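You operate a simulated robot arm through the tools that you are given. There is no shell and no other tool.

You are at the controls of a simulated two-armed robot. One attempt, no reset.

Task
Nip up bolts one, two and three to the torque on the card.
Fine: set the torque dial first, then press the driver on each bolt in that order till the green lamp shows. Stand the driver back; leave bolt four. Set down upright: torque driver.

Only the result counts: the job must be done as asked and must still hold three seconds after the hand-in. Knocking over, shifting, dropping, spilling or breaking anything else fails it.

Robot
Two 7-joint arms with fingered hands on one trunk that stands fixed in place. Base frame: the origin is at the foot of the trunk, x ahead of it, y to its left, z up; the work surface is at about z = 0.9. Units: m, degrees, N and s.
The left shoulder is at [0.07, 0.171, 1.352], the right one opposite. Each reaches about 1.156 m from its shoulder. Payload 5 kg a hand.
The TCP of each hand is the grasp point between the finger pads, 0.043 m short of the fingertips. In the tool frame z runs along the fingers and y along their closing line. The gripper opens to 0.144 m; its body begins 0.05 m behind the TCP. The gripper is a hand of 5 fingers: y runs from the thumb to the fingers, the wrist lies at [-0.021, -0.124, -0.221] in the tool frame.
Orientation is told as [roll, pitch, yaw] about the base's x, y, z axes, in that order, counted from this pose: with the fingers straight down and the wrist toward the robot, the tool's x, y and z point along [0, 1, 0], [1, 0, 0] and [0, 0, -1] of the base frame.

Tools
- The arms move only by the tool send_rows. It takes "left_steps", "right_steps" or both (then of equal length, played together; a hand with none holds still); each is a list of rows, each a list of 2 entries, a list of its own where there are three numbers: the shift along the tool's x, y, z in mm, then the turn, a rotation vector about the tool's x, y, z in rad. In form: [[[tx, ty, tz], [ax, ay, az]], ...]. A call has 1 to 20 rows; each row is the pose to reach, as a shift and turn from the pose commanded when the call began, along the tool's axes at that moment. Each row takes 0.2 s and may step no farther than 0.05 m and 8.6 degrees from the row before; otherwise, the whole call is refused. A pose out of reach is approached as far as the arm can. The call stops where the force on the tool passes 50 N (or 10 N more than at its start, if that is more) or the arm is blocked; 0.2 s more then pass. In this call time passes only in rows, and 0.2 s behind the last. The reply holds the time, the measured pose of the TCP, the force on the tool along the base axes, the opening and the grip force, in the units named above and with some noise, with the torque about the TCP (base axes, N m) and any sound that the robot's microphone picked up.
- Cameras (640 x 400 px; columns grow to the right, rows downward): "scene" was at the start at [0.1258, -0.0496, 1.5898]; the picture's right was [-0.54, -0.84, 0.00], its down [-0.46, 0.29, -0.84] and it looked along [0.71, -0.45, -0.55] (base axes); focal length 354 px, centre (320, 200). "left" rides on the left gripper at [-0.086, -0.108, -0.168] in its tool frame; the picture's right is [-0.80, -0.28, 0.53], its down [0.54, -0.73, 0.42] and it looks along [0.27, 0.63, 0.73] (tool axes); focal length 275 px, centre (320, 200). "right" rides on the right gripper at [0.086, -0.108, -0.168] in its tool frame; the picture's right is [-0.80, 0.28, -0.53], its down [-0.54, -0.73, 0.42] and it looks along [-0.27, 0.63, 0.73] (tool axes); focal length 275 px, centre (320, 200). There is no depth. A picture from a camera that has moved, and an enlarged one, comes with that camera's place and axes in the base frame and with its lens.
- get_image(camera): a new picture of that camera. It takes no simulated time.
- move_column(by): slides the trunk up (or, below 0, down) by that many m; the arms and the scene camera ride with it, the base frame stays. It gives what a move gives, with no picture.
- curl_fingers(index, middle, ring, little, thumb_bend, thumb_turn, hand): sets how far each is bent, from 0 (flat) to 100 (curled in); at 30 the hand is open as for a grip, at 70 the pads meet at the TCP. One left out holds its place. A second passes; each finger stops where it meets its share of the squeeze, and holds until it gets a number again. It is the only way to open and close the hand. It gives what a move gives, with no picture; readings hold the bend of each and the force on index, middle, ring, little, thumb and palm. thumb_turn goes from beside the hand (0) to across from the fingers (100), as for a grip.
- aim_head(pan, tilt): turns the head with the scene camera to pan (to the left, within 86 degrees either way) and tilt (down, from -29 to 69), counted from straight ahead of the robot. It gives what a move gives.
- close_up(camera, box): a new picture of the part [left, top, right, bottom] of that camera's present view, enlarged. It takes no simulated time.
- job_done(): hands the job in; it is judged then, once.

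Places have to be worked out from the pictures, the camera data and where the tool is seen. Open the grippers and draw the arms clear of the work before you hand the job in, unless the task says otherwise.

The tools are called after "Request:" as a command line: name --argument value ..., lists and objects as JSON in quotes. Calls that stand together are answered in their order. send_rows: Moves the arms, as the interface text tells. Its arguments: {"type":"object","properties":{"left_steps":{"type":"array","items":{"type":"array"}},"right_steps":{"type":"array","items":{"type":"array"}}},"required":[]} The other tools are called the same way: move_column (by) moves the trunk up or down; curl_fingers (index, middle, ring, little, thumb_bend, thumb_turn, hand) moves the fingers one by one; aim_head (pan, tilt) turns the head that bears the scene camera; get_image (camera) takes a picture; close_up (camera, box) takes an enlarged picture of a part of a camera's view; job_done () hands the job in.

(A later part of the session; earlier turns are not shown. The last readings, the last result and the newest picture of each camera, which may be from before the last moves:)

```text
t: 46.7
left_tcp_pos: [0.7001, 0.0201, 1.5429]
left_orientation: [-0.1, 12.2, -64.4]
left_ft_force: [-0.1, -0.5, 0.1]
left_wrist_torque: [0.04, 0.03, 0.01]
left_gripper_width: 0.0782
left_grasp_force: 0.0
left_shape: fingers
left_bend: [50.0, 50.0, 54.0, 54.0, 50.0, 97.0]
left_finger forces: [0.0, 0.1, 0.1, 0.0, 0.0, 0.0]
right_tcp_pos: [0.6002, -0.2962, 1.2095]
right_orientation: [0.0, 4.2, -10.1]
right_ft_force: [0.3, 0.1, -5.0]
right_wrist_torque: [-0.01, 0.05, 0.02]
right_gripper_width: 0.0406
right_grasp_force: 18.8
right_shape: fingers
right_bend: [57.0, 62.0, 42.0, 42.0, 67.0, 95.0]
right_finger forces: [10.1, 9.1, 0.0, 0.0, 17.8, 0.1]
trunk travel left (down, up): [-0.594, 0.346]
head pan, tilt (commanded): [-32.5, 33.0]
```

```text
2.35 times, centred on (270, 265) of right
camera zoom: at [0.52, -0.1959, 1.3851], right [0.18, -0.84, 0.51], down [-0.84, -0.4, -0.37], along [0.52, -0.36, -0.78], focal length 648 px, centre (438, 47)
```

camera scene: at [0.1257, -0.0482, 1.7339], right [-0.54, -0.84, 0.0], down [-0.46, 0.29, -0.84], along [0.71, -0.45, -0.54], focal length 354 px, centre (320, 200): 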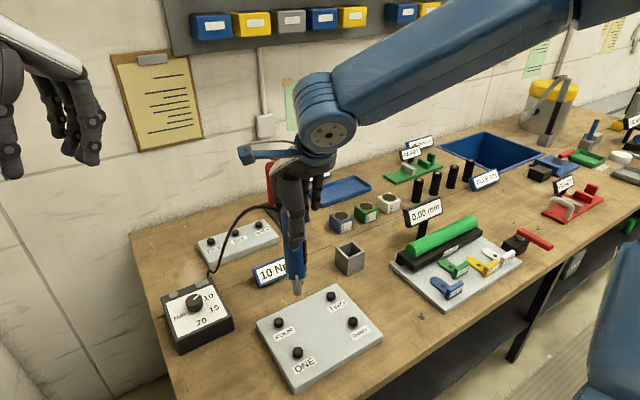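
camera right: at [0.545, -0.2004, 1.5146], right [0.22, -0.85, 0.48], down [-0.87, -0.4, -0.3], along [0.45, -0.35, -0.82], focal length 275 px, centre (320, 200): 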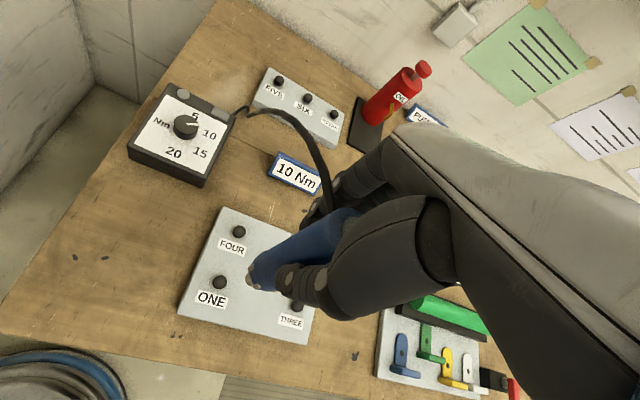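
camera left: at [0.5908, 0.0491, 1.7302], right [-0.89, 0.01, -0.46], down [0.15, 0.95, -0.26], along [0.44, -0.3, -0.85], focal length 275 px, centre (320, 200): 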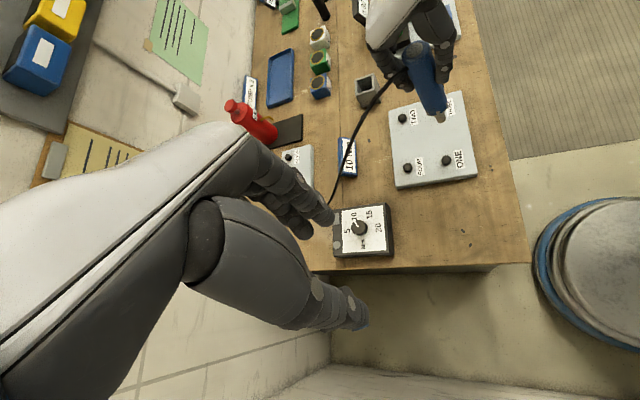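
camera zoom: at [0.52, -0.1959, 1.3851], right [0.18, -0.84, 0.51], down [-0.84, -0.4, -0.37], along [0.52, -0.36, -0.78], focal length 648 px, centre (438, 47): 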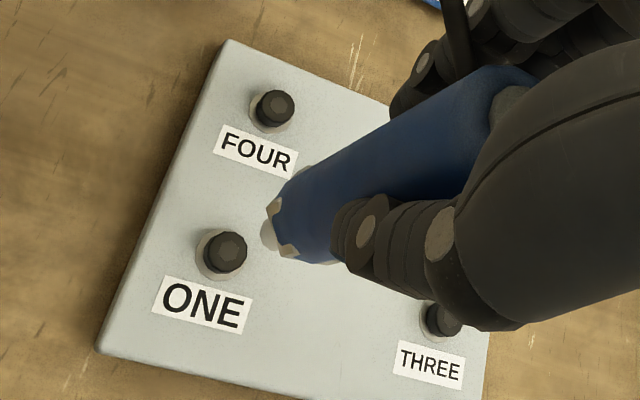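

The tip is at about (0.604, -0.292, 1.03) and the driver is nearly vertical. Bolt ONE is within 2 mm directly below. I'll lower 60 mm and re-check before touching.

Request:
send_rows --right_steps '[[[1, 2, 20], [0, 0, 0]], [[2, 4, 40], [0, 0, 0]], [[2, 5.7, 60], [0, 0, 0]]]'

Request:
close_up --camera "scene" --box '[280, 270, 350, 380]'

Request:
close_up --camera "left" --box '[400, 80, 490, 190]'

Request:
close_up --camera "right" --box '[200, 200, 340, 320]'

```text
t: 47.5
left_tcp_pos: [0.6996, 0.0208, 1.5434]
left_orientation: [0.0, 12.2, -64.5]
left_ft_force: [-0.3, -0.1, 0.0]
left_wrist_torque: [-0.02, -0.02, -0.02]
left_gripper_width: 0.0784
left_grasp_force: 0.1
left_shape: fingers
left_bend: [50.0, 50.0, 54.0, 54.0, 50.0, 97.0]
left_finger forces: [0.0, 0.0, 0.1, 0.0, 0.0, 0.1]
right_tcp_pos: [0.5993, -0.2944, 1.1502]
right_orientation: [0.0, 4.3, -10.0]
right_ft_force: [0.1, 1.0, -5.6]
right_wrist_torque: [0.0, 0.02, -0.03]
right_gripper_width: 0.0404
right_grasp_force: 18.7
right_shape: fingers
right_bend: [57.0, 62.0, 42.0, 42.0, 67.0, 95.0]
right_finger forces: [10.0, 9.1, 0.0, 0.0, 17.9, 0.0]
trunk travel left (down, up): [-0.594, 0.346]
head pan, tilt (commanded): [-32.5, 33.0]
```

```text
3.64 times, centred on (315, 325) of scene
camera zoom: at [0.1268, -0.05, 1.7338], right [-0.54, -0.84, 0.0], down [-0.46, 0.29, -0.84], along [0.71, -0.45, -0.55], focal length 1286 px, centre (338, -254)
```

zoom: 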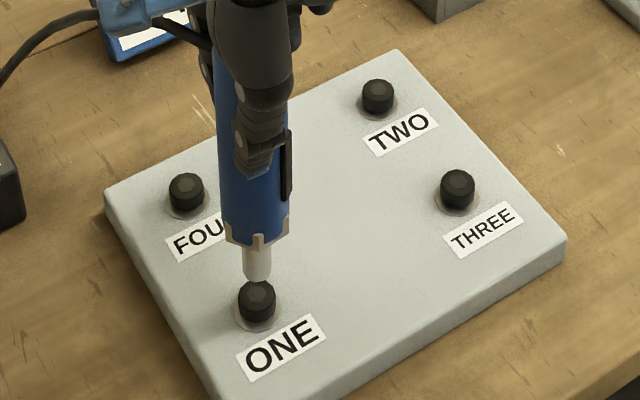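

```text
3.64 times, centred on (445, 135) of left
camera zoom: at [0.5919, 0.0472, 1.7299], right [-0.89, 0.01, -0.46], down [0.15, 0.95, -0.26], along [0.44, -0.3, -0.85], focal length 1001 px, centre (-134, 436)
```

zoom: 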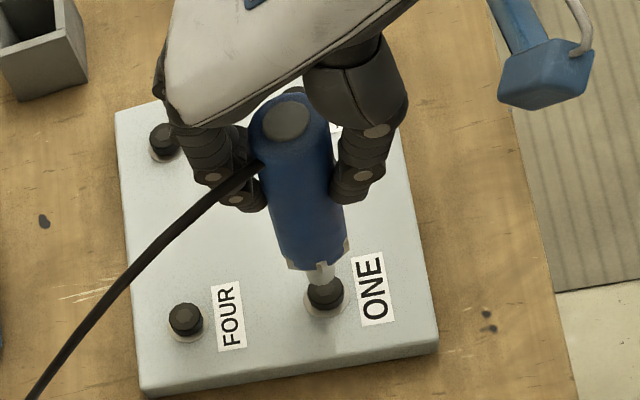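

```text
3.33 times, centred on (270, 260) of right
camera zoom: at [0.5209, -0.1929, 1.3253], right [0.18, -0.84, 0.51], down [-0.84, -0.4, -0.37], along [0.52, -0.36, -0.78], focal length 918 px, centre (487, 0)
```

zoom: 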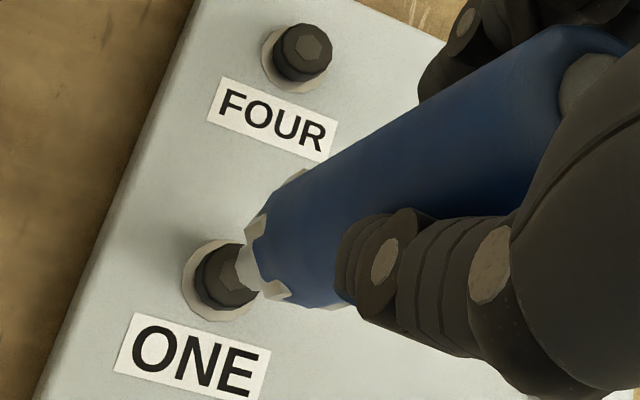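

All three cameras show the nose within about 2 mm of ONE laterally and roughly 15–20 mm above it. I'll lower in small steps to contact.

Request:
send_rows --right_steps '[[[0, 0.3, 4], [0, 0, 0]], [[0, 0.6, 8], [0, 0, 0]], [[0, 0.9, 12], [0, 0, 0]], [[0, 1.1, 15], [0, 0, 0]]]'

Request:
close_up --camera "scene" --box '[280, 270, 350, 380]'

Request:
close_up --camera "left" --box '[400, 80, 490, 190]'

Request:
close_up --camera "right" --box '[100, 60, 340, 320]'

```text
t: 48.5
left_tcp_pos: [0.699, 0.021, 1.5433]
left_orientation: [0.0, 12.1, -64.5]
left_ft_force: [-0.9, 0.5, -0.4]
left_wrist_torque: [0.0, 0.0, 0.01]
left_gripper_width: 0.0781
left_grasp_force: 0.0
left_shape: fingers
left_bend: [50.0, 50.0, 54.0, 54.0, 50.0, 97.0]
left_finger forces: [0.0, 0.0, 0.0, 0.0, 0.1, 0.0]
right_tcp_pos: [0.5997, -0.2935, 1.1352]
right_orientation: [-0.1, 4.3, -10.1]
right_ft_force: [0.0, 0.1, -5.2]
right_wrist_torque: [-0.05, -0.01, -0.01]
right_gripper_width: 0.0406
right_grasp_force: 18.4
right_shape: fingers
right_bend: [57.0, 63.0, 42.0, 42.0, 67.0, 95.0]
right_finger forces: [9.9, 9.2, 0.1, 0.0, 17.9, 0.0]
trunk travel left (down, up): [-0.594, 0.346]
head pan, tilt (commanded): [-32.5, 33.0]
```

```text
3.64 times, centred on (315, 325) of scene
camera zoom: at [0.1266, -0.0497, 1.7338], right [-0.54, -0.84, 0.0], down [-0.46, 0.29, -0.84], along [0.71, -0.45, -0.55], focal length 1286 px, centre (338, -254)
```

zoom: 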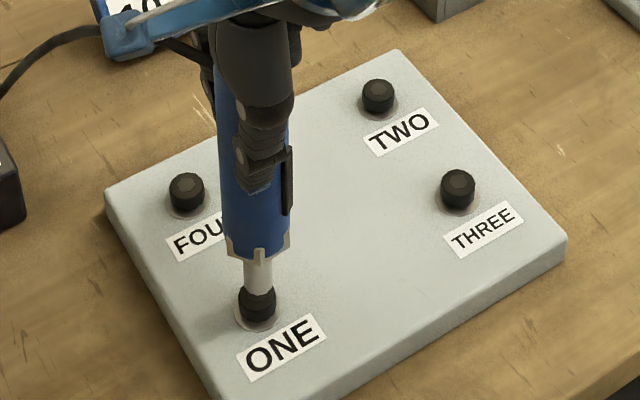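

```text
3.64 times, centred on (445, 135) of left
camera zoom: at [0.5917, 0.0476, 1.7299], right [-0.89, 0.01, -0.46], down [0.15, 0.95, -0.26], along [0.44, -0.3, -0.85], focal length 1001 px, centre (-134, 436)
```

zoom: 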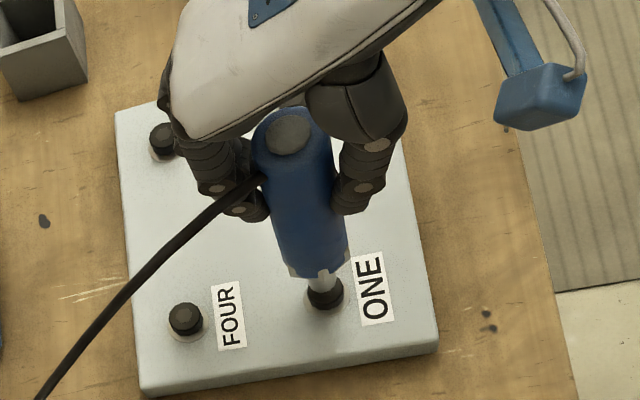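

```text
1.54 times, centred on (220, 190) of right
camera zoom: at [0.5211, -0.1926, 1.3105], right [0.18, -0.84, 0.51], down [-0.84, -0.4, -0.37], along [0.52, -0.36, -0.78], focal length 424 px, centre (474, 215)
```

zoom: 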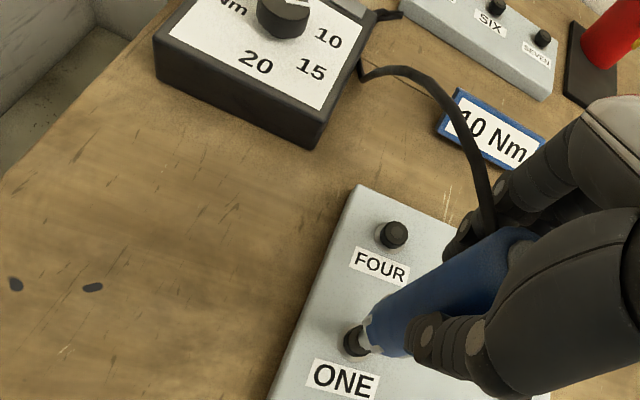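

The nose is almost on the bolt head with no contact force yet. I'll continue down a few millimetres at a time.

Request:
send_rows --right_steps '[[[0, 0.15, 2], [0, 0, 0]], [[0, 0.3, 4], [0, 0, 0]], [[0, 0.45, 6], [0, 0, 0]]]'

Request:
get_image --camera "scene"

Request:
close_up --camera "left" --box '[400, 80, 490, 190]'

```text
t: 49.3
left_tcp_pos: [0.7007, 0.0205, 1.5439]
left_orientation: [0.0, 12.2, -64.6]
left_ft_force: [-0.3, 0.8, 0.0]
left_wrist_torque: [0.04, -0.02, 0.01]
left_gripper_width: 0.0781
left_grasp_force: 0.1
left_shape: fingers
left_bend: [50.0, 50.0, 54.0, 54.0, 50.0, 97.0]
left_finger forces: [0.0, 0.0, 0.1, 0.0, 0.1, 0.0]
right_tcp_pos: [0.5999, -0.2932, 1.13]
right_orientation: [-0.1, 4.2, -10.0]
right_ft_force: [-0.6, 0.2, -5.5]
right_wrist_torque: [0.04, 0.01, 0.01]
right_gripper_width: 0.0406
right_grasp_force: 18.5
right_shape: fingers
right_bend: [57.0, 63.0, 42.0, 42.0, 67.0, 95.0]
right_finger forces: [9.8, 9.2, 0.1, 0.0, 17.9, 0.1]
trunk travel left (down, up): [-0.594, 0.346]
head pan, tilt (commanded): [-32.5, 33.0]
```

```text
taken
camera scene: at [0.1267, -0.0498, 1.7337], right [-0.54, -0.84, 0.0], down [-0.46, 0.29, -0.84], along [0.71, -0.45, -0.55], focal length 354 px, centre (320, 200)
```

scene: 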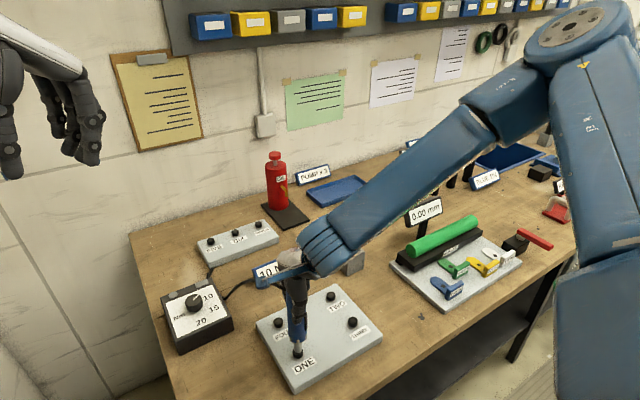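

```text
3.64 times, centred on (445, 135) of left
camera zoom: at [0.5918, 0.0476, 1.7299], right [-0.89, 0.01, -0.46], down [0.15, 0.95, -0.26], along [0.44, -0.3, -0.85], focal length 1001 px, centre (-134, 436)
```

zoom: 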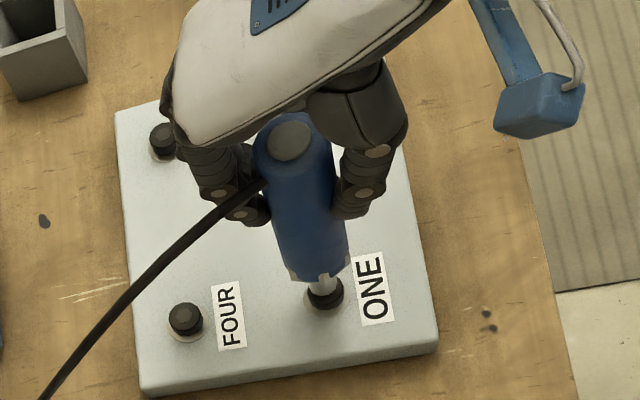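

Still no contact at TCP z=1.130. I'll continue in 2 mm steps.

Request:
send_rows --right_steps '[[[0, 0.15, 2], [0, 0, 0]], [[0, 0.3, 4], [0, 0, 0]]]'

Request:
close_up --camera "scene" --box '[150, 270, 350, 400]'

```text
t: 49.9
left_tcp_pos: [0.699, 0.0222, 1.5437]
left_orientation: [0.1, 12.1, -64.5]
left_ft_force: [-0.6, -1.0, -1.0]
left_wrist_torque: [-0.02, -0.01, -0.02]
left_gripper_width: 0.0782
left_grasp_force: 0.0
left_shape: fingers
left_bend: [50.0, 50.0, 54.0, 54.0, 50.0, 97.0]
left_finger forces: [0.0, 0.0, 0.0, 0.1, 0.0, 0.1]
right_tcp_pos: [0.6, -0.2926, 1.126]
right_orientation: [-0.1, 4.1, -9.9]
right_ft_force: [0.2, 0.0, 2.2]
right_wrist_torque: [-0.02, -0.04, -0.03]
right_gripper_width: 0.0403
right_grasp_force: 19.4
right_shape: fingers
right_bend: [57.0, 62.0, 42.0, 42.0, 67.0, 95.0]
right_finger forces: [10.5, 9.6, 0.0, 0.0, 19.2, 0.1]
trunk travel left (down, up): [-0.594, 0.346]
head pan, tilt (commanded): [-32.5, 33.0]
```

```text
3.08 times, centred on (250, 335) of scene
camera zoom: at [0.1254, -0.0492, 1.7341], right [-0.54, -0.84, 0.0], down [-0.46, 0.29, -0.84], along [0.71, -0.45, -0.54], focal length 1088 px, centre (535, -215)
```

zoom: 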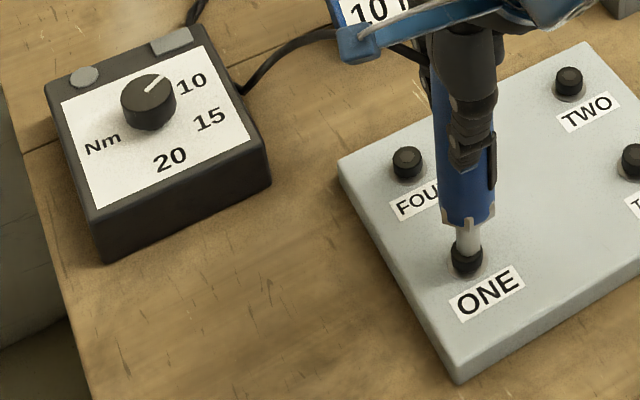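

Contact at TCP z=1.126: force changed from -5.5 N to +2.2 N, about 8 N on the bolt. No lamp yet, so I'll press a little more and hold.

Request:
send_rows --right_steps '[[[0, 0.15, 2], [0, 0, 0]], [[0, 0.2, 3], [0, 0, 0]], [[0, 0.2, 3], [0, 0, 0]]]'

Request:
close_up --camera "scene" --box '[150, 270, 350, 400]'

Request:
close_up --camera "left" --box '[400, 80, 490, 190]'

```text
t: 50.7
left_tcp_pos: [0.6984, 0.0224, 1.5447]
left_orientation: [0.1, 12.0, -64.4]
left_ft_force: [0.4, -0.6, 0.2]
left_wrist_torque: [0.0, 0.01, -0.01]
left_gripper_width: 0.0782
left_grasp_force: 0.0
left_shape: fingers
left_bend: [50.0, 50.0, 54.0, 54.0, 50.0, 97.0]
left_finger forces: [0.0, 0.0, 0.0, 0.0, 0.0, 0.0]
right_tcp_pos: [0.5987, -0.2916, 1.1251]
right_orientation: [0.0, 4.0, -10.0]
right_ft_force: [-1.1, 0.9, 26.0]
right_wrist_torque: [0.15, -0.09, 0.01]
right_gripper_width: 0.0404
right_grasp_force: 22.4
right_shape: fingers
right_bend: [57.0, 62.0, 42.0, 42.0, 67.0, 95.0]
right_finger forces: [11.5, 10.9, 0.0, 0.1, 22.8, 0.0]
trunk travel left (down, up): [-0.594, 0.346]
head pan, tilt (commanded): [-32.5, 33.0]
```

```text
3.08 times, centred on (250, 335) of scene
camera zoom: at [0.1235, -0.048, 1.7343], right [-0.54, -0.84, 0.0], down [-0.46, 0.29, -0.84], along [0.71, -0.45, -0.54], focal length 1088 px, centre (535, -215)
```

zoom: 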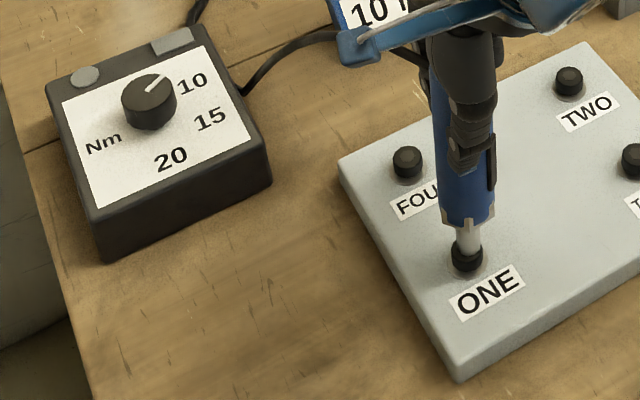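

```text
3.64 times, centred on (445, 135) of left
camera zoom: at [0.5886, 0.0494, 1.7312], right [-0.89, 0.01, -0.46], down [0.15, 0.95, -0.26], along [0.44, -0.3, -0.85], focal length 1001 px, centre (-134, 436)
```

zoom: 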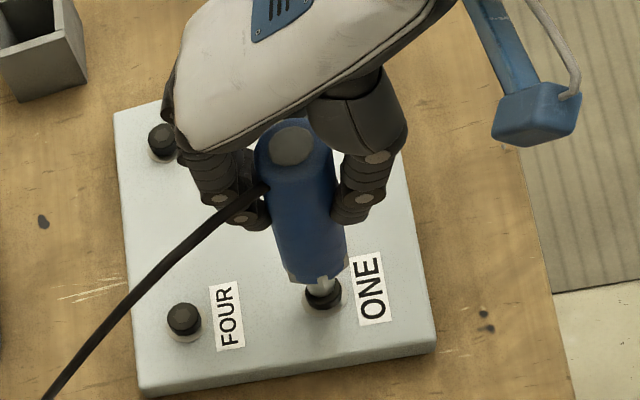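

I'm pressing with about 31 N and there's no lamp yet; the driver may need dwell time. I'll hold here for 2 s.

Request:
send_rows --right_steps '[[[0, 0, 0], [0, 0, 0]], [[0, 0, 0], [0, 0, 0]], [[0, 0, 0], [0, 0, 0]], [[0, 0, 0], [0, 0, 0]], [[0, 0, 0], [0, 0, 0]], [[0, 0, 0], [0, 0, 0]], [[0, 0, 0], [0, 0, 0]], [[0, 0, 0], [0, 0, 0]], [[0, 0, 0], [0, 0, 0]], [[0, 0, 0], [0, 0, 0]]]'

Request:
close_up --camera "scene" --box '[150, 270, 350, 400]'

Request:
close_up --camera "right" --box '[100, 60, 400, 320]'

```text
t: 52.9
left_tcp_pos: [0.6972, 0.0225, 1.5452]
left_orientation: [0.0, 12.0, -64.5]
left_ft_force: [0.5, -1.1, 0.1]
left_wrist_torque: [-0.02, 0.04, 0.02]
left_gripper_width: 0.0781
left_grasp_force: 0.0
left_shape: fingers
left_bend: [50.0, 50.0, 54.0, 54.0, 50.0, 97.0]
left_finger forces: [0.0, 0.0, 0.1, 0.1, 0.0, 0.0]
right_tcp_pos: [0.5981, -0.2933, 1.1242]
right_orientation: [-0.1, 4.1, -10.0]
right_ft_force: [1.3, 1.9, 29.5]
right_wrist_torque: [0.17, -0.24, 0.07]
right_gripper_width: 0.0403
right_grasp_force: 23.4
right_shape: fingers
right_bend: [57.0, 62.0, 42.0, 42.0, 67.0, 95.0]
right_finger forces: [12.3, 11.6, 0.0, 0.0, 23.0, 0.1]
trunk travel left (down, up): [-0.594, 0.346]
head pan, tilt (commanded): [-32.5, 33.0]
```

```text
3.08 times, centred on (250, 335) of scene
camera zoom: at [0.1231, -0.0476, 1.7342], right [-0.54, -0.84, 0.0], down [-0.46, 0.29, -0.84], along [0.71, -0.45, -0.54], focal length 1088 px, centre (535, -215)
```

zoom: 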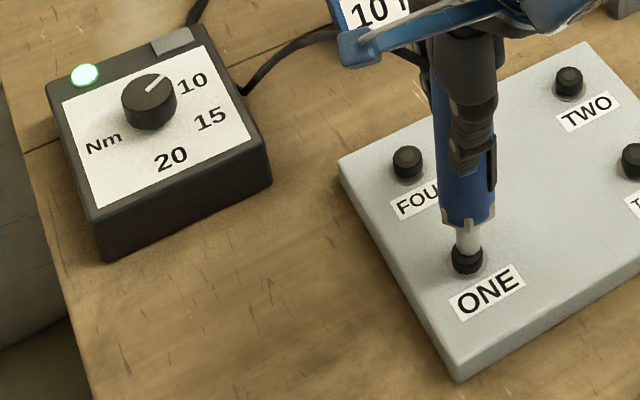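

```text
1.54 times, centred on (250, 190) of right
camera zoom: at [0.5183, -0.1912, 1.2989], right [0.18, -0.84, 0.51], down [-0.84, -0.4, -0.37], along [0.52, -0.36, -0.77], focal length 424 px, centre (428, 215)
```

zoom: 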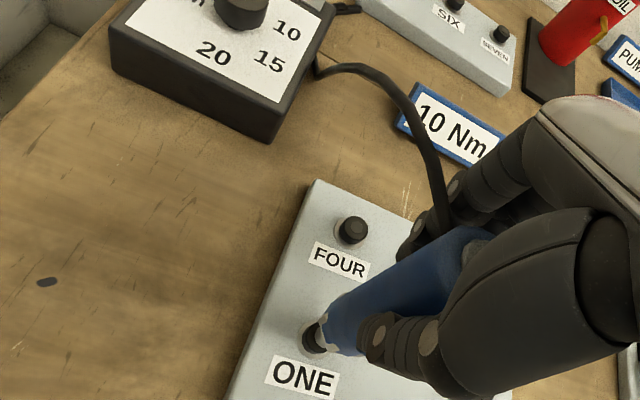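

The green lamp on the box lit, so bolt ONE is done. I'll lift off right away and carry the driver over to TWO, offset (+0.105, -0.168), staying 80 mm above.

Request:
send_rows --right_steps '[[[0, -0.7, -10], [0, 0, 0]], [[0, -2.2, -30], [0, 0, 0]], [[0, -4, -55], [0, 0, 0]], [[0, -5.8, -80], [0, 0, 0]], [[-18, 10.7, -81], [0, 0, 0]], [[-37, 27, -82], [0, 0, 0]], [[-55, 43.7, -83.5], [0, 0, 0]], [[-74, 60, -85], [0, 0, 0]], [[-92, 76.7, -86], [0, 0, 0]], [[-110, 93, -87], [0, 0, 0]], [[-129, 109.7, -88.5], [0, 0, 0]], [[-147.3, 126.2, -89.6], [0, 0, 0]]]'

Request:
close_up --camera "scene" --box '[150, 230, 370, 390]'

Request:
close_up --camera "left" --box '[370, 30, 490, 190]'

Request:
close_up --camera "right" --box '[170, 180, 370, 350]'

```text
t: 55.5
left_tcp_pos: [0.7, 0.0205, 1.5438]
left_orientation: [0.1, 12.2, -64.5]
left_ft_force: [0.8, -0.6, 0.0]
left_wrist_torque: [0.02, 0.01, -0.01]
left_gripper_width: 0.0782
left_grasp_force: 0.0
left_shape: fingers
left_bend: [50.0, 50.0, 54.0, 54.0, 50.0, 97.0]
left_finger forces: [0.0, 0.0, 0.1, 0.0, 0.0, 0.0]
right_tcp_pos: [0.7048, -0.4631, 1.2019]
right_orientation: [0.0, 4.3, -10.0]
right_ft_force: [0.4, -0.8, -5.6]
right_wrist_torque: [0.02, 0.03, 0.01]
right_gripper_width: 0.0404
right_grasp_force: 18.6
right_shape: fingers
right_bend: [57.0, 63.0, 42.0, 42.0, 67.0, 95.0]
right_finger forces: [9.9, 9.6, 0.1, 0.0, 17.9, 0.0]
trunk travel left (down, up): [-0.594, 0.346]
head pan, tilt (commanded): [-32.5, 33.0]
```

```text
2.50 times, centred on (260, 310) of scene
camera zoom: at [0.1272, -0.0511, 1.7337], right [-0.54, -0.84, 0.0], down [-0.46, 0.29, -0.84], along [0.71, -0.45, -0.55], focal length 884 px, centre (470, -75)
```

zoom: 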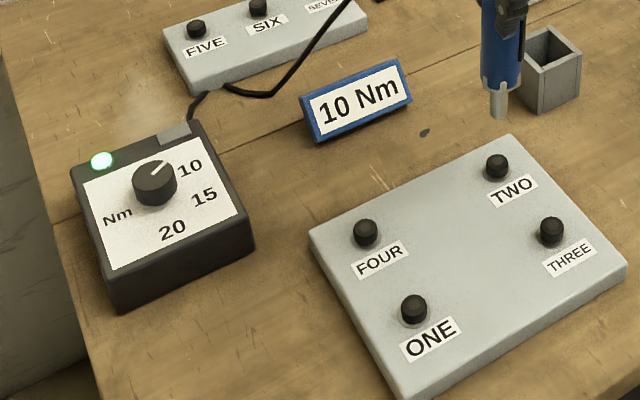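

```text
2.50 times, centred on (430, 110) of left
camera zoom: at [0.5923, 0.0462, 1.7297], right [-0.89, 0.01, -0.46], down [0.15, 0.95, -0.26], along [0.44, -0.3, -0.85], focal length 688 px, centre (45, 425)
```

zoom: 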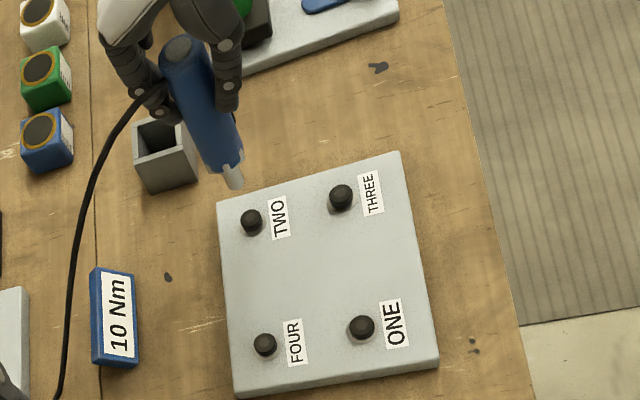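

```text
2.35 times, centred on (270, 265) of right
camera zoom: at [0.626, -0.3625, 1.377], right [0.18, -0.84, 0.51], down [-0.84, -0.4, -0.37], along [0.51, -0.36, -0.78], focal length 648 px, centre (438, 47)
```

zoom: 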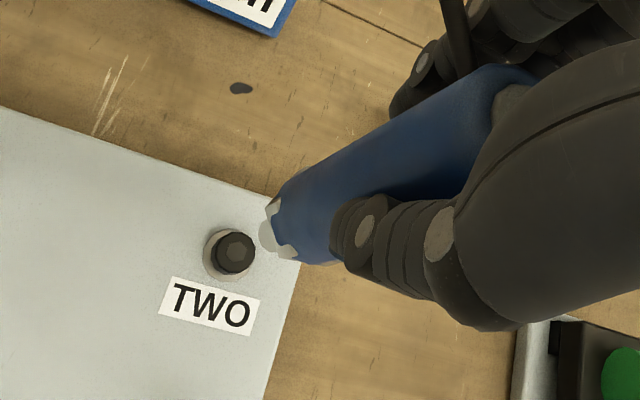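

Lamp is green and latched, grip steady. Relative to TWO the tip is about 1–3 mm off toward +y, so I'll correct by (+1, -3) mm while lowering 60 mm, then re-check.

Request:
send_rows --right_steps '[[[-2.8, 3, 20], [0, 0, 0]], [[-2.8, 4.5, 40], [0, 0, 0]], [[-2.8, 6, 59.7], [0, 0, 0]]]'

Request:
close_up --camera "scene" --box '[280, 220, 370, 340]'

Request:
close_up --camera "left" --box '[370, 30, 460, 140]'

Request:
close_up --camera "right" --box '[200, 200, 340, 320]'

```text
t: 56.3
left_tcp_pos: [0.7009, 0.0203, 1.543]
left_orientation: [0.0, 12.2, -64.5]
left_ft_force: [0.4, 0.4, 0.0]
left_wrist_torque: [0.02, -0.02, 0.02]
left_gripper_width: 0.0782
left_grasp_force: 0.1
left_shape: fingers
left_bend: [50.0, 50.0, 54.0, 54.0, 50.0, 97.0]
left_finger forces: [0.0, 0.1, 0.0, 0.0, 0.0, 0.0]
right_tcp_pos: [0.7068, -0.4649, 1.142]
right_orientation: [0.0, 4.2, -10.1]
right_ft_force: [0.2, -1.4, -4.6]
right_wrist_torque: [-0.03, 0.04, 0.0]
right_gripper_width: 0.04
right_grasp_force: 19.2
right_shape: fingers
right_bend: [57.0, 63.0, 42.0, 42.0, 67.0, 95.0]
right_finger forces: [9.9, 9.7, 0.1, 0.0, 18.0, 0.0]
trunk travel left (down, up): [-0.594, 0.346]
head pan, tilt (commanded): [-32.5, 33.0]
```

```text
3.33 times, centred on (325, 280) of scene
camera zoom: at [0.1271, -0.0503, 1.7337], right [-0.54, -0.84, 0.0], down [-0.46, 0.29, -0.84], along [0.71, -0.45, -0.55], focal length 1179 px, centre (303, -67)
```

zoom: 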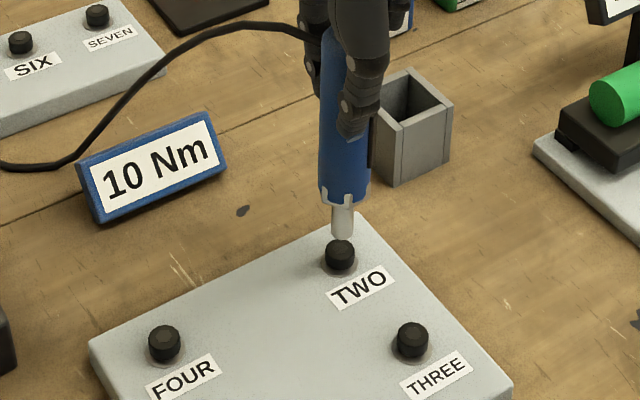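

```text
3.64 times, centred on (415, 85) of left
camera zoom: at [0.5922, 0.0469, 1.7298], right [-0.89, 0.01, -0.46], down [0.15, 0.95, -0.26], along [0.44, -0.3, -0.85], focal length 1001 px, centre (-26, 618)
```

zoom: 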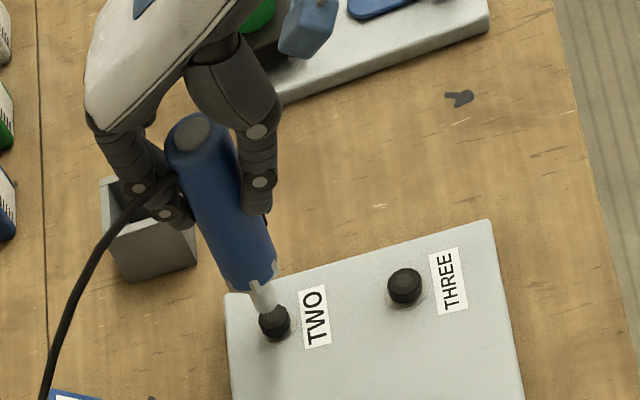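

```text
3.33 times, centred on (270, 260) of right
camera zoom: at [0.6272, -0.3646, 1.318], right [0.18, -0.84, 0.51], down [-0.84, -0.4, -0.37], along [0.52, -0.36, -0.78], focal length 918 px, centre (487, 0)
```

zoom: 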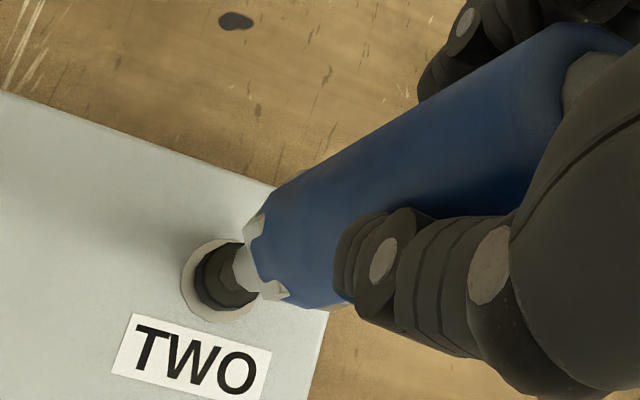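

Compared with the geometry that worked on ONE, the tip is about 1–2 mm too far toward -y. I'll shift (-1, +2) mm and descend to just above contact.

Request:
send_rows --right_steps '[[[1.8, -1, 4], [0, 0, 0]], [[1.8, -0.7, 8], [0, 0, 0]], [[1.8, -0.4, 12], [0, 0, 0]], [[1.8, -0.3, 14], [0, 0, 0]]]'

Request:
close_up --camera "scene" --box '[280, 220, 370, 340]'

Request:
close_up --camera "left" --box '[370, 30, 460, 140]'

Request:
close_up --camera "right" --box '[200, 200, 340, 320]'

```text
t: 57.3
left_tcp_pos: [0.7002, 0.0209, 1.5441]
left_orientation: [0.0, 12.2, -64.5]
left_ft_force: [0.0, -1.0, 0.4]
left_wrist_torque: [0.01, 0.0, 0.0]
left_gripper_width: 0.078
left_grasp_force: 0.1
left_shape: fingers
left_bend: [50.0, 50.0, 54.0, 54.0, 50.0, 97.0]
left_finger forces: [0.0, 0.0, 0.0, 0.0, 0.0, 0.1]
right_tcp_pos: [0.7061, -0.4635, 1.1279]
right_orientation: [0.0, 4.2, -10.0]
right_ft_force: [-0.1, -0.9, -6.0]
right_wrist_torque: [-0.04, -0.01, 0.0]
right_gripper_width: 0.0402
right_grasp_force: 19.1
right_shape: fingers
right_bend: [57.0, 63.0, 42.0, 42.0, 67.0, 95.0]
right_finger forces: [9.9, 9.7, 0.1, 0.0, 17.9, 0.1]
trunk travel left (down, up): [-0.594, 0.346]
head pan, tilt (commanded): [-32.5, 33.0]
```

```text
3.33 times, centred on (325, 280) of scene
camera zoom: at [0.1266, -0.0499, 1.7338], right [-0.54, -0.84, 0.0], down [-0.46, 0.29, -0.84], along [0.71, -0.45, -0.55], focal length 1179 px, centre (303, -67)
```

zoom: 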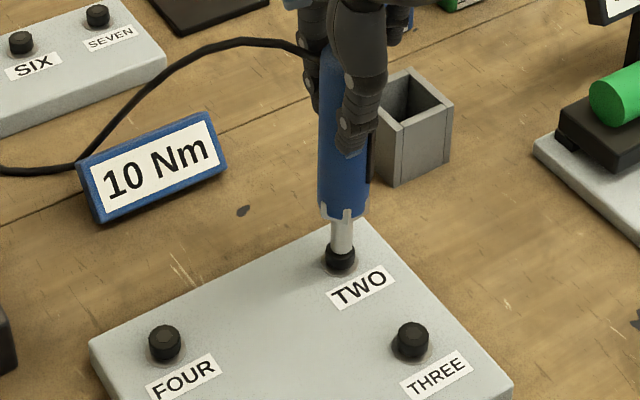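

```text
3.64 times, centred on (415, 85) of left
camera zoom: at [0.5917, 0.0475, 1.7299], right [-0.89, 0.01, -0.46], down [0.15, 0.95, -0.26], along [0.44, -0.3, -0.85], focal length 1001 px, centre (-26, 618)
```

zoom: 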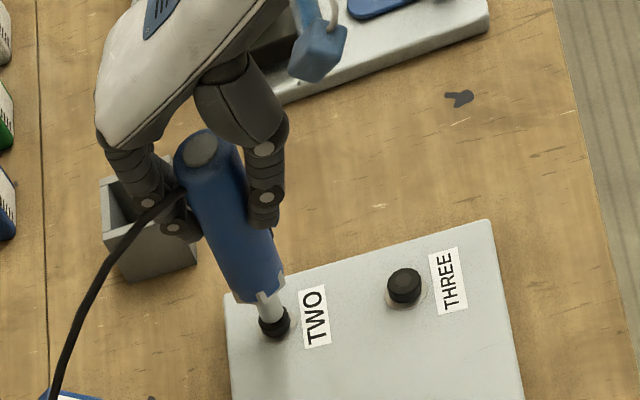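

```text
3.33 times, centred on (270, 260) of right
camera zoom: at [0.6255, -0.3621, 1.3035], right [0.18, -0.84, 0.51], down [-0.84, -0.4, -0.37], along [0.52, -0.36, -0.78], focal length 918 px, centre (487, 0)
```

zoom: 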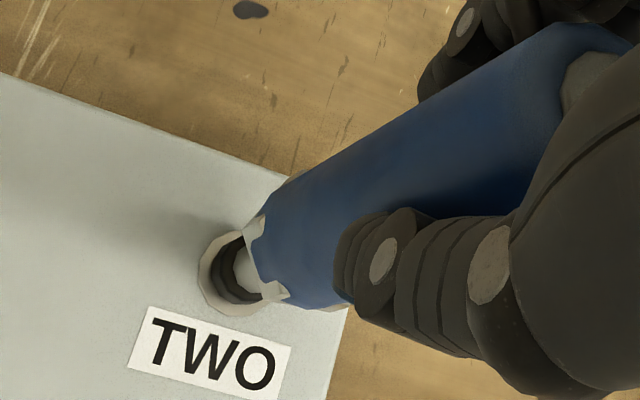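

The nose is centred on TWO, just above contact. I'll step down 2 mm at a time and watch the lamp.

Request:
send_rows --right_steps '[[[0, 0.15, 2], [0, 0, 0]], [[0, 0.22, 3], [0, 0, 0]]]'

Request:
close_up --camera "scene" --box '[150, 230, 370, 390]'

```text
t: 57.9
left_tcp_pos: [0.699, 0.022, 1.5434]
left_orientation: [0.1, 12.1, -64.5]
left_ft_force: [0.8, -0.7, -1.1]
left_wrist_torque: [-0.03, 0.02, 0.02]
left_gripper_width: 0.0784
left_grasp_force: 0.1
left_shape: fingers
left_bend: [50.0, 50.0, 54.0, 54.0, 50.0, 97.0]
left_finger forces: [0.1, 0.0, 0.0, 0.0, 0.0, 0.0]
right_tcp_pos: [0.7046, -0.4617, 1.1266]
right_orientation: [-0.1, 4.2, -10.1]
right_ft_force: [0.9, 0.4, -1.4]
right_wrist_torque: [0.0, 0.0, 0.0]
right_gripper_width: 0.0402
right_grasp_force: 19.5
right_shape: fingers
right_bend: [57.0, 63.0, 42.0, 42.0, 67.0, 95.0]
right_finger forces: [10.0, 10.0, 0.0, 0.0, 18.5, 0.0]
trunk travel left (down, up): [-0.594, 0.346]
head pan, tilt (commanded): [-32.5, 33.0]
```

```text
2.50 times, centred on (260, 310) of scene
camera zoom: at [0.1259, -0.0494, 1.7339], right [-0.54, -0.84, 0.0], down [-0.46, 0.29, -0.84], along [0.71, -0.45, -0.54], focal length 884 px, centre (470, -75)
```

zoom: 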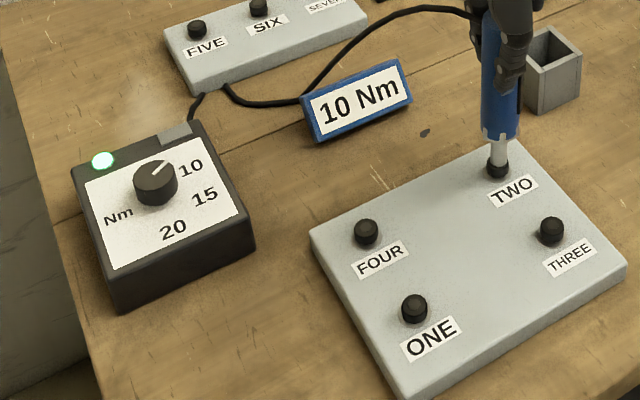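

Contact is starting (about 4 N) and the lamp still shows the earlier green. I'll press 3 mm further and watch whether it resets.

Request:
send_rows --right_steps '[[[0, 0.15, 2], [0, 0, 0]], [[0, 0.3, 4], [0, 0, 0]]]'

Request:
close_up --camera "scene" --box '[150, 230, 370, 390]'

```text
t: 58.5
left_tcp_pos: [0.6962, 0.0231, 1.5459]
left_orientation: [0.1, 12.1, -64.6]
left_ft_force: [-0.2, 0.6, 0.1]
left_wrist_torque: [-0.03, 0.0, -0.01]
left_gripper_width: 0.0783
left_grasp_force: 0.1
left_shape: fingers
left_bend: [50.0, 50.0, 54.0, 54.0, 50.0, 97.0]
left_finger forces: [0.0, 0.0, 0.0, 0.1, 0.0, 0.0]
right_tcp_pos: [0.7051, -0.4613, 1.1246]
right_orientation: [-0.1, 4.0, -10.0]
right_ft_force: [-1.5, 1.2, 16.1]
right_wrist_torque: [0.03, -0.05, 0.03]
right_gripper_width: 0.0402
right_grasp_force: 21.4
right_shape: fingers
right_bend: [57.0, 63.0, 42.0, 42.0, 67.0, 95.0]
right_finger forces: [10.5, 11.4, 0.0, 0.0, 21.4, 0.0]
trunk travel left (down, up): [-0.594, 0.346]
head pan, tilt (commanded): [-32.5, 33.0]
```

```text
2.50 times, centred on (260, 310) of scene
camera zoom: at [0.1237, -0.0479, 1.7343], right [-0.54, -0.84, 0.0], down [-0.46, 0.29, -0.84], along [0.71, -0.45, -0.54], focal length 884 px, centre (470, -75)
```

zoom: 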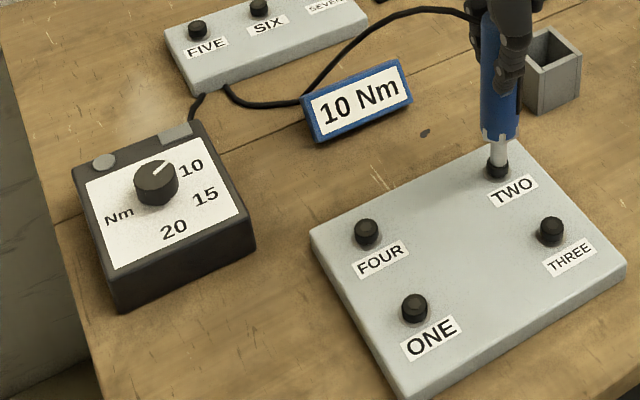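

The lamp went out on the new press (about 22 N), so TWO is running. I'll hold the press and check.

Request:
send_rows --right_steps '[[[0, 0, 0], [0, 0, 0]], [[0, 0, 0], [0, 0, 0]], [[0, 0, 0], [0, 0, 0]], [[0, 0, 0], [0, 0, 0]]]'

Request:
close_up --camera "scene" --box '[150, 230, 370, 390]'

```text
t: 59.5
left_tcp_pos: [0.696, 0.0233, 1.5448]
left_orientation: [0.2, 12.0, -64.6]
left_ft_force: [0.5, 0.7, -0.1]
left_wrist_torque: [0.02, 0.01, 0.0]
left_gripper_width: 0.0784
left_grasp_force: 0.1
left_shape: fingers
left_bend: [50.0, 50.0, 54.0, 54.0, 50.0, 97.0]
left_finger forces: [0.1, 0.0, 0.0, 0.0, 0.0, 0.0]
right_tcp_pos: [0.7037, -0.4611, 1.1252]
right_orientation: [-0.1, 4.0, -10.0]
right_ft_force: [-0.1, 1.2, 24.2]
right_wrist_torque: [0.12, -0.14, 0.04]
right_gripper_width: 0.0402
right_grasp_force: 22.8
right_shape: fingers
right_bend: [57.0, 63.0, 42.0, 42.0, 67.0, 95.0]
right_finger forces: [11.6, 11.7, 0.1, 0.1, 22.7, 0.0]
trunk travel left (down, up): [-0.594, 0.346]
head pan, tilt (commanded): [-32.5, 33.0]
```

```text
2.50 times, centred on (260, 310) of scene
camera zoom: at [0.123, -0.0474, 1.7342], right [-0.54, -0.84, 0.0], down [-0.46, 0.29, -0.84], along [0.71, -0.45, -0.54], focal length 884 px, centre (470, -75)
```

zoom: 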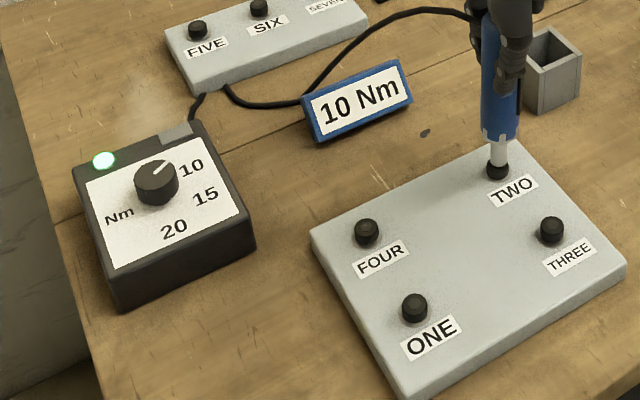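

Green again: TWO is done. I'll lift off and move over THREE, offset (-0.105, 0).

Request:
send_rows --right_steps '[[[0, -0.7, -10], [0, 0, 0]], [[0, -2.2, -30], [0, 0, 0]], [[0, -4, -55], [0, 0, 0]], [[0, -5.8, -80], [0, 0, 0]], [[-3.6, -26, -78.4], [0, 0, 0]], [[-7.3, -47, -76.8], [0, 0, 0]], [[-10.9, -68, -75.3], [0, 0, 0]], [[-14.6, -88, -73.7], [0, 0, 0]], [[-18.2, -108.9, -72.1], [0, 0, 0]]]'

Request:
close_up --camera "scene" --box '[150, 230, 370, 390]'

Request:
close_up --camera "left" --box '[370, 30, 490, 190]'

Request:
close_up --camera "right" --box '[170, 180, 370, 350]'

```text
t: 61.5
left_tcp_pos: [0.6973, 0.0212, 1.5437]
left_orientation: [0.1, 12.1, -64.5]
left_ft_force: [-0.7, 0.4, -0.6]
left_wrist_torque: [0.01, -0.07, 0.0]
left_gripper_width: 0.0782
left_grasp_force: 0.1
left_shape: fingers
left_bend: [50.0, 50.0, 54.0, 54.0, 50.0, 97.0]
left_finger forces: [0.0, 0.0, 0.0, 0.0, 0.0, 0.1]
right_tcp_pos: [0.5989, -0.4629, 1.2024]
right_orientation: [0.0, 4.2, -10.1]
right_ft_force: [0.0, 0.4, -4.8]
right_wrist_torque: [0.01, -0.02, 0.01]
right_gripper_width: 0.0402
right_grasp_force: 19.4
right_shape: fingers
right_bend: [57.0, 63.0, 42.0, 42.0, 67.0, 95.0]
right_finger forces: [10.0, 10.0, 0.0, 0.1, 17.9, 0.0]
trunk travel left (down, up): [-0.594, 0.346]
head pan, tilt (commanded): [-32.5, 33.0]
```

```text
2.50 times, centred on (260, 310) of scene
camera zoom: at [0.1243, -0.051, 1.734], right [-0.54, -0.84, 0.0], down [-0.46, 0.29, -0.84], along [0.71, -0.45, -0.54], focal length 884 px, centre (470, -75)
```

zoom: 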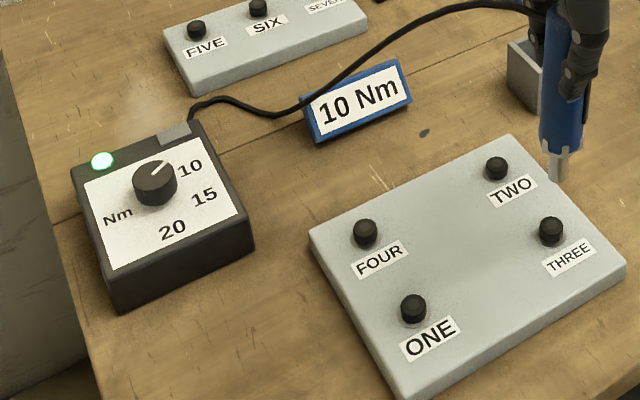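

```text
2.50 times, centred on (430, 110) of left
camera zoom: at [0.5893, 0.0465, 1.7309], right [-0.89, 0.01, -0.46], down [0.15, 0.95, -0.26], along [0.44, -0.3, -0.85], focal length 688 px, centre (45, 425)
```

zoom: 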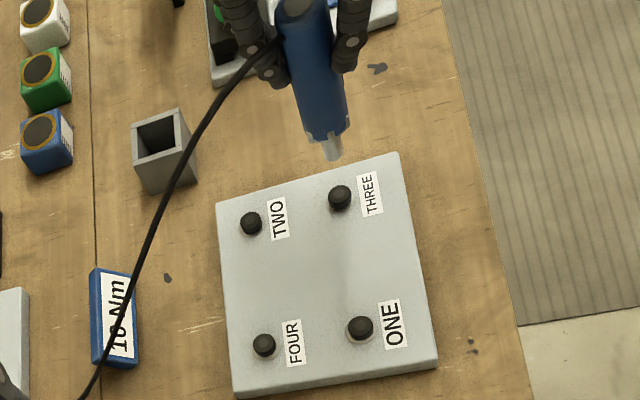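

```text
2.35 times, centred on (270, 265) of right
camera zoom: at [0.5191, -0.3627, 1.377], right [0.18, -0.84, 0.51], down [-0.84, -0.4, -0.37], along [0.52, -0.36, -0.77], focal length 648 px, centre (438, 47)
```

zoom: 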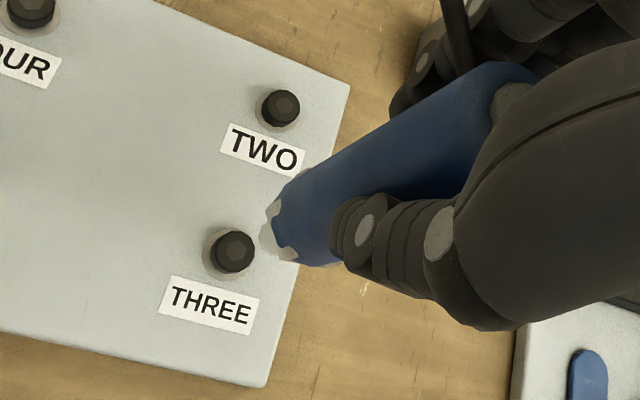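

The alignment over THREE looks the same as for TWO, with about (+1, -1) mm to correct. I'll lower 62 mm and verify.

Request:
send_rows --right_steps '[[[-0.8, 2.7, 20], [0, 0, 0]], [[-0.8, 4.2, 41], [0, 0, 0]], [[-0.8, 5.8, 61.8], [0, 0, 0]]]'

Request:
close_up --camera "scene" --box '[290, 250, 380, 370]'

Request:
close_up --camera "left" --box '[390, 30, 480, 140]'

Request:
close_up --camera "right" --box '[200, 200, 340, 320]'

```text
t: 62.3
left_tcp_pos: [0.6999, 0.0202, 1.5437]
left_orientation: [0.0, 12.2, -64.5]
left_ft_force: [-0.6, 0.5, 0.0]
left_wrist_torque: [-0.02, 0.01, 0.04]
left_gripper_width: 0.0781
left_grasp_force: 0.0
left_shape: fingers
left_bend: [50.0, 50.0, 54.0, 54.0, 50.0, 97.0]
left_finger forces: [0.0, 0.0, 0.0, 0.0, 0.0, 0.0]
right_tcp_pos: [0.6006, -0.4652, 1.139]
right_orientation: [0.1, 4.2, -10.0]
right_ft_force: [0.9, -0.3, -5.7]
right_wrist_torque: [-0.02, -0.01, -0.02]
right_gripper_width: 0.0402
right_grasp_force: 19.4
right_shape: fingers
right_bend: [57.0, 63.0, 42.0, 42.0, 67.0, 95.0]
right_finger forces: [10.0, 9.8, 0.0, 0.0, 17.8, 0.0]
trunk travel left (down, up): [-0.594, 0.346]
head pan, tilt (commanded): [-32.5, 33.0]
```

```text
3.33 times, centred on (335, 310) of scene
camera zoom: at [0.1266, -0.0502, 1.7338], right [-0.54, -0.84, 0.0], down [-0.46, 0.29, -0.84], along [0.71, -0.45, -0.55], focal length 1179 px, centre (270, -167)
```

zoom: 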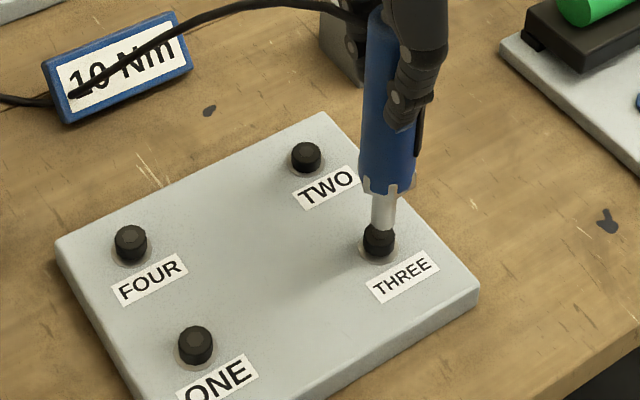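

```text
3.64 times, centred on (435, 85) of left
camera zoom: at [0.5917, 0.047, 1.73], right [-0.89, 0.01, -0.46], down [0.15, 0.95, -0.26], along [0.44, -0.3, -0.85], focal length 1001 px, centre (-98, 618)
```

zoom: 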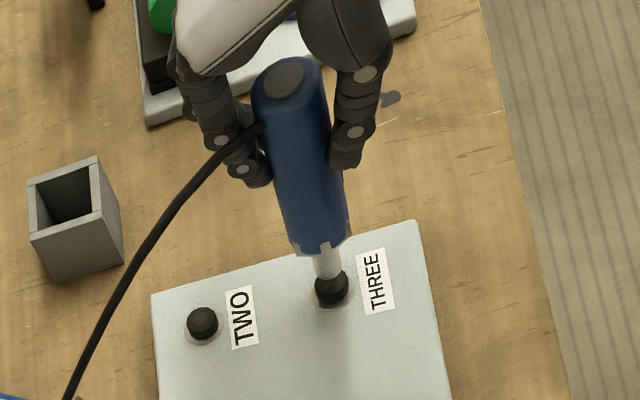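

```text
3.33 times, centred on (270, 260) of right
camera zoom: at [0.5218, -0.3635, 1.3141], right [0.18, -0.84, 0.51], down [-0.84, -0.4, -0.37], along [0.52, -0.36, -0.78], focal length 918 px, centre (487, 0)
```

zoom: 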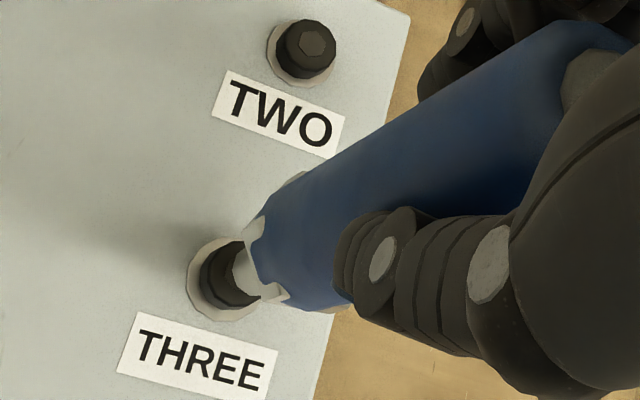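

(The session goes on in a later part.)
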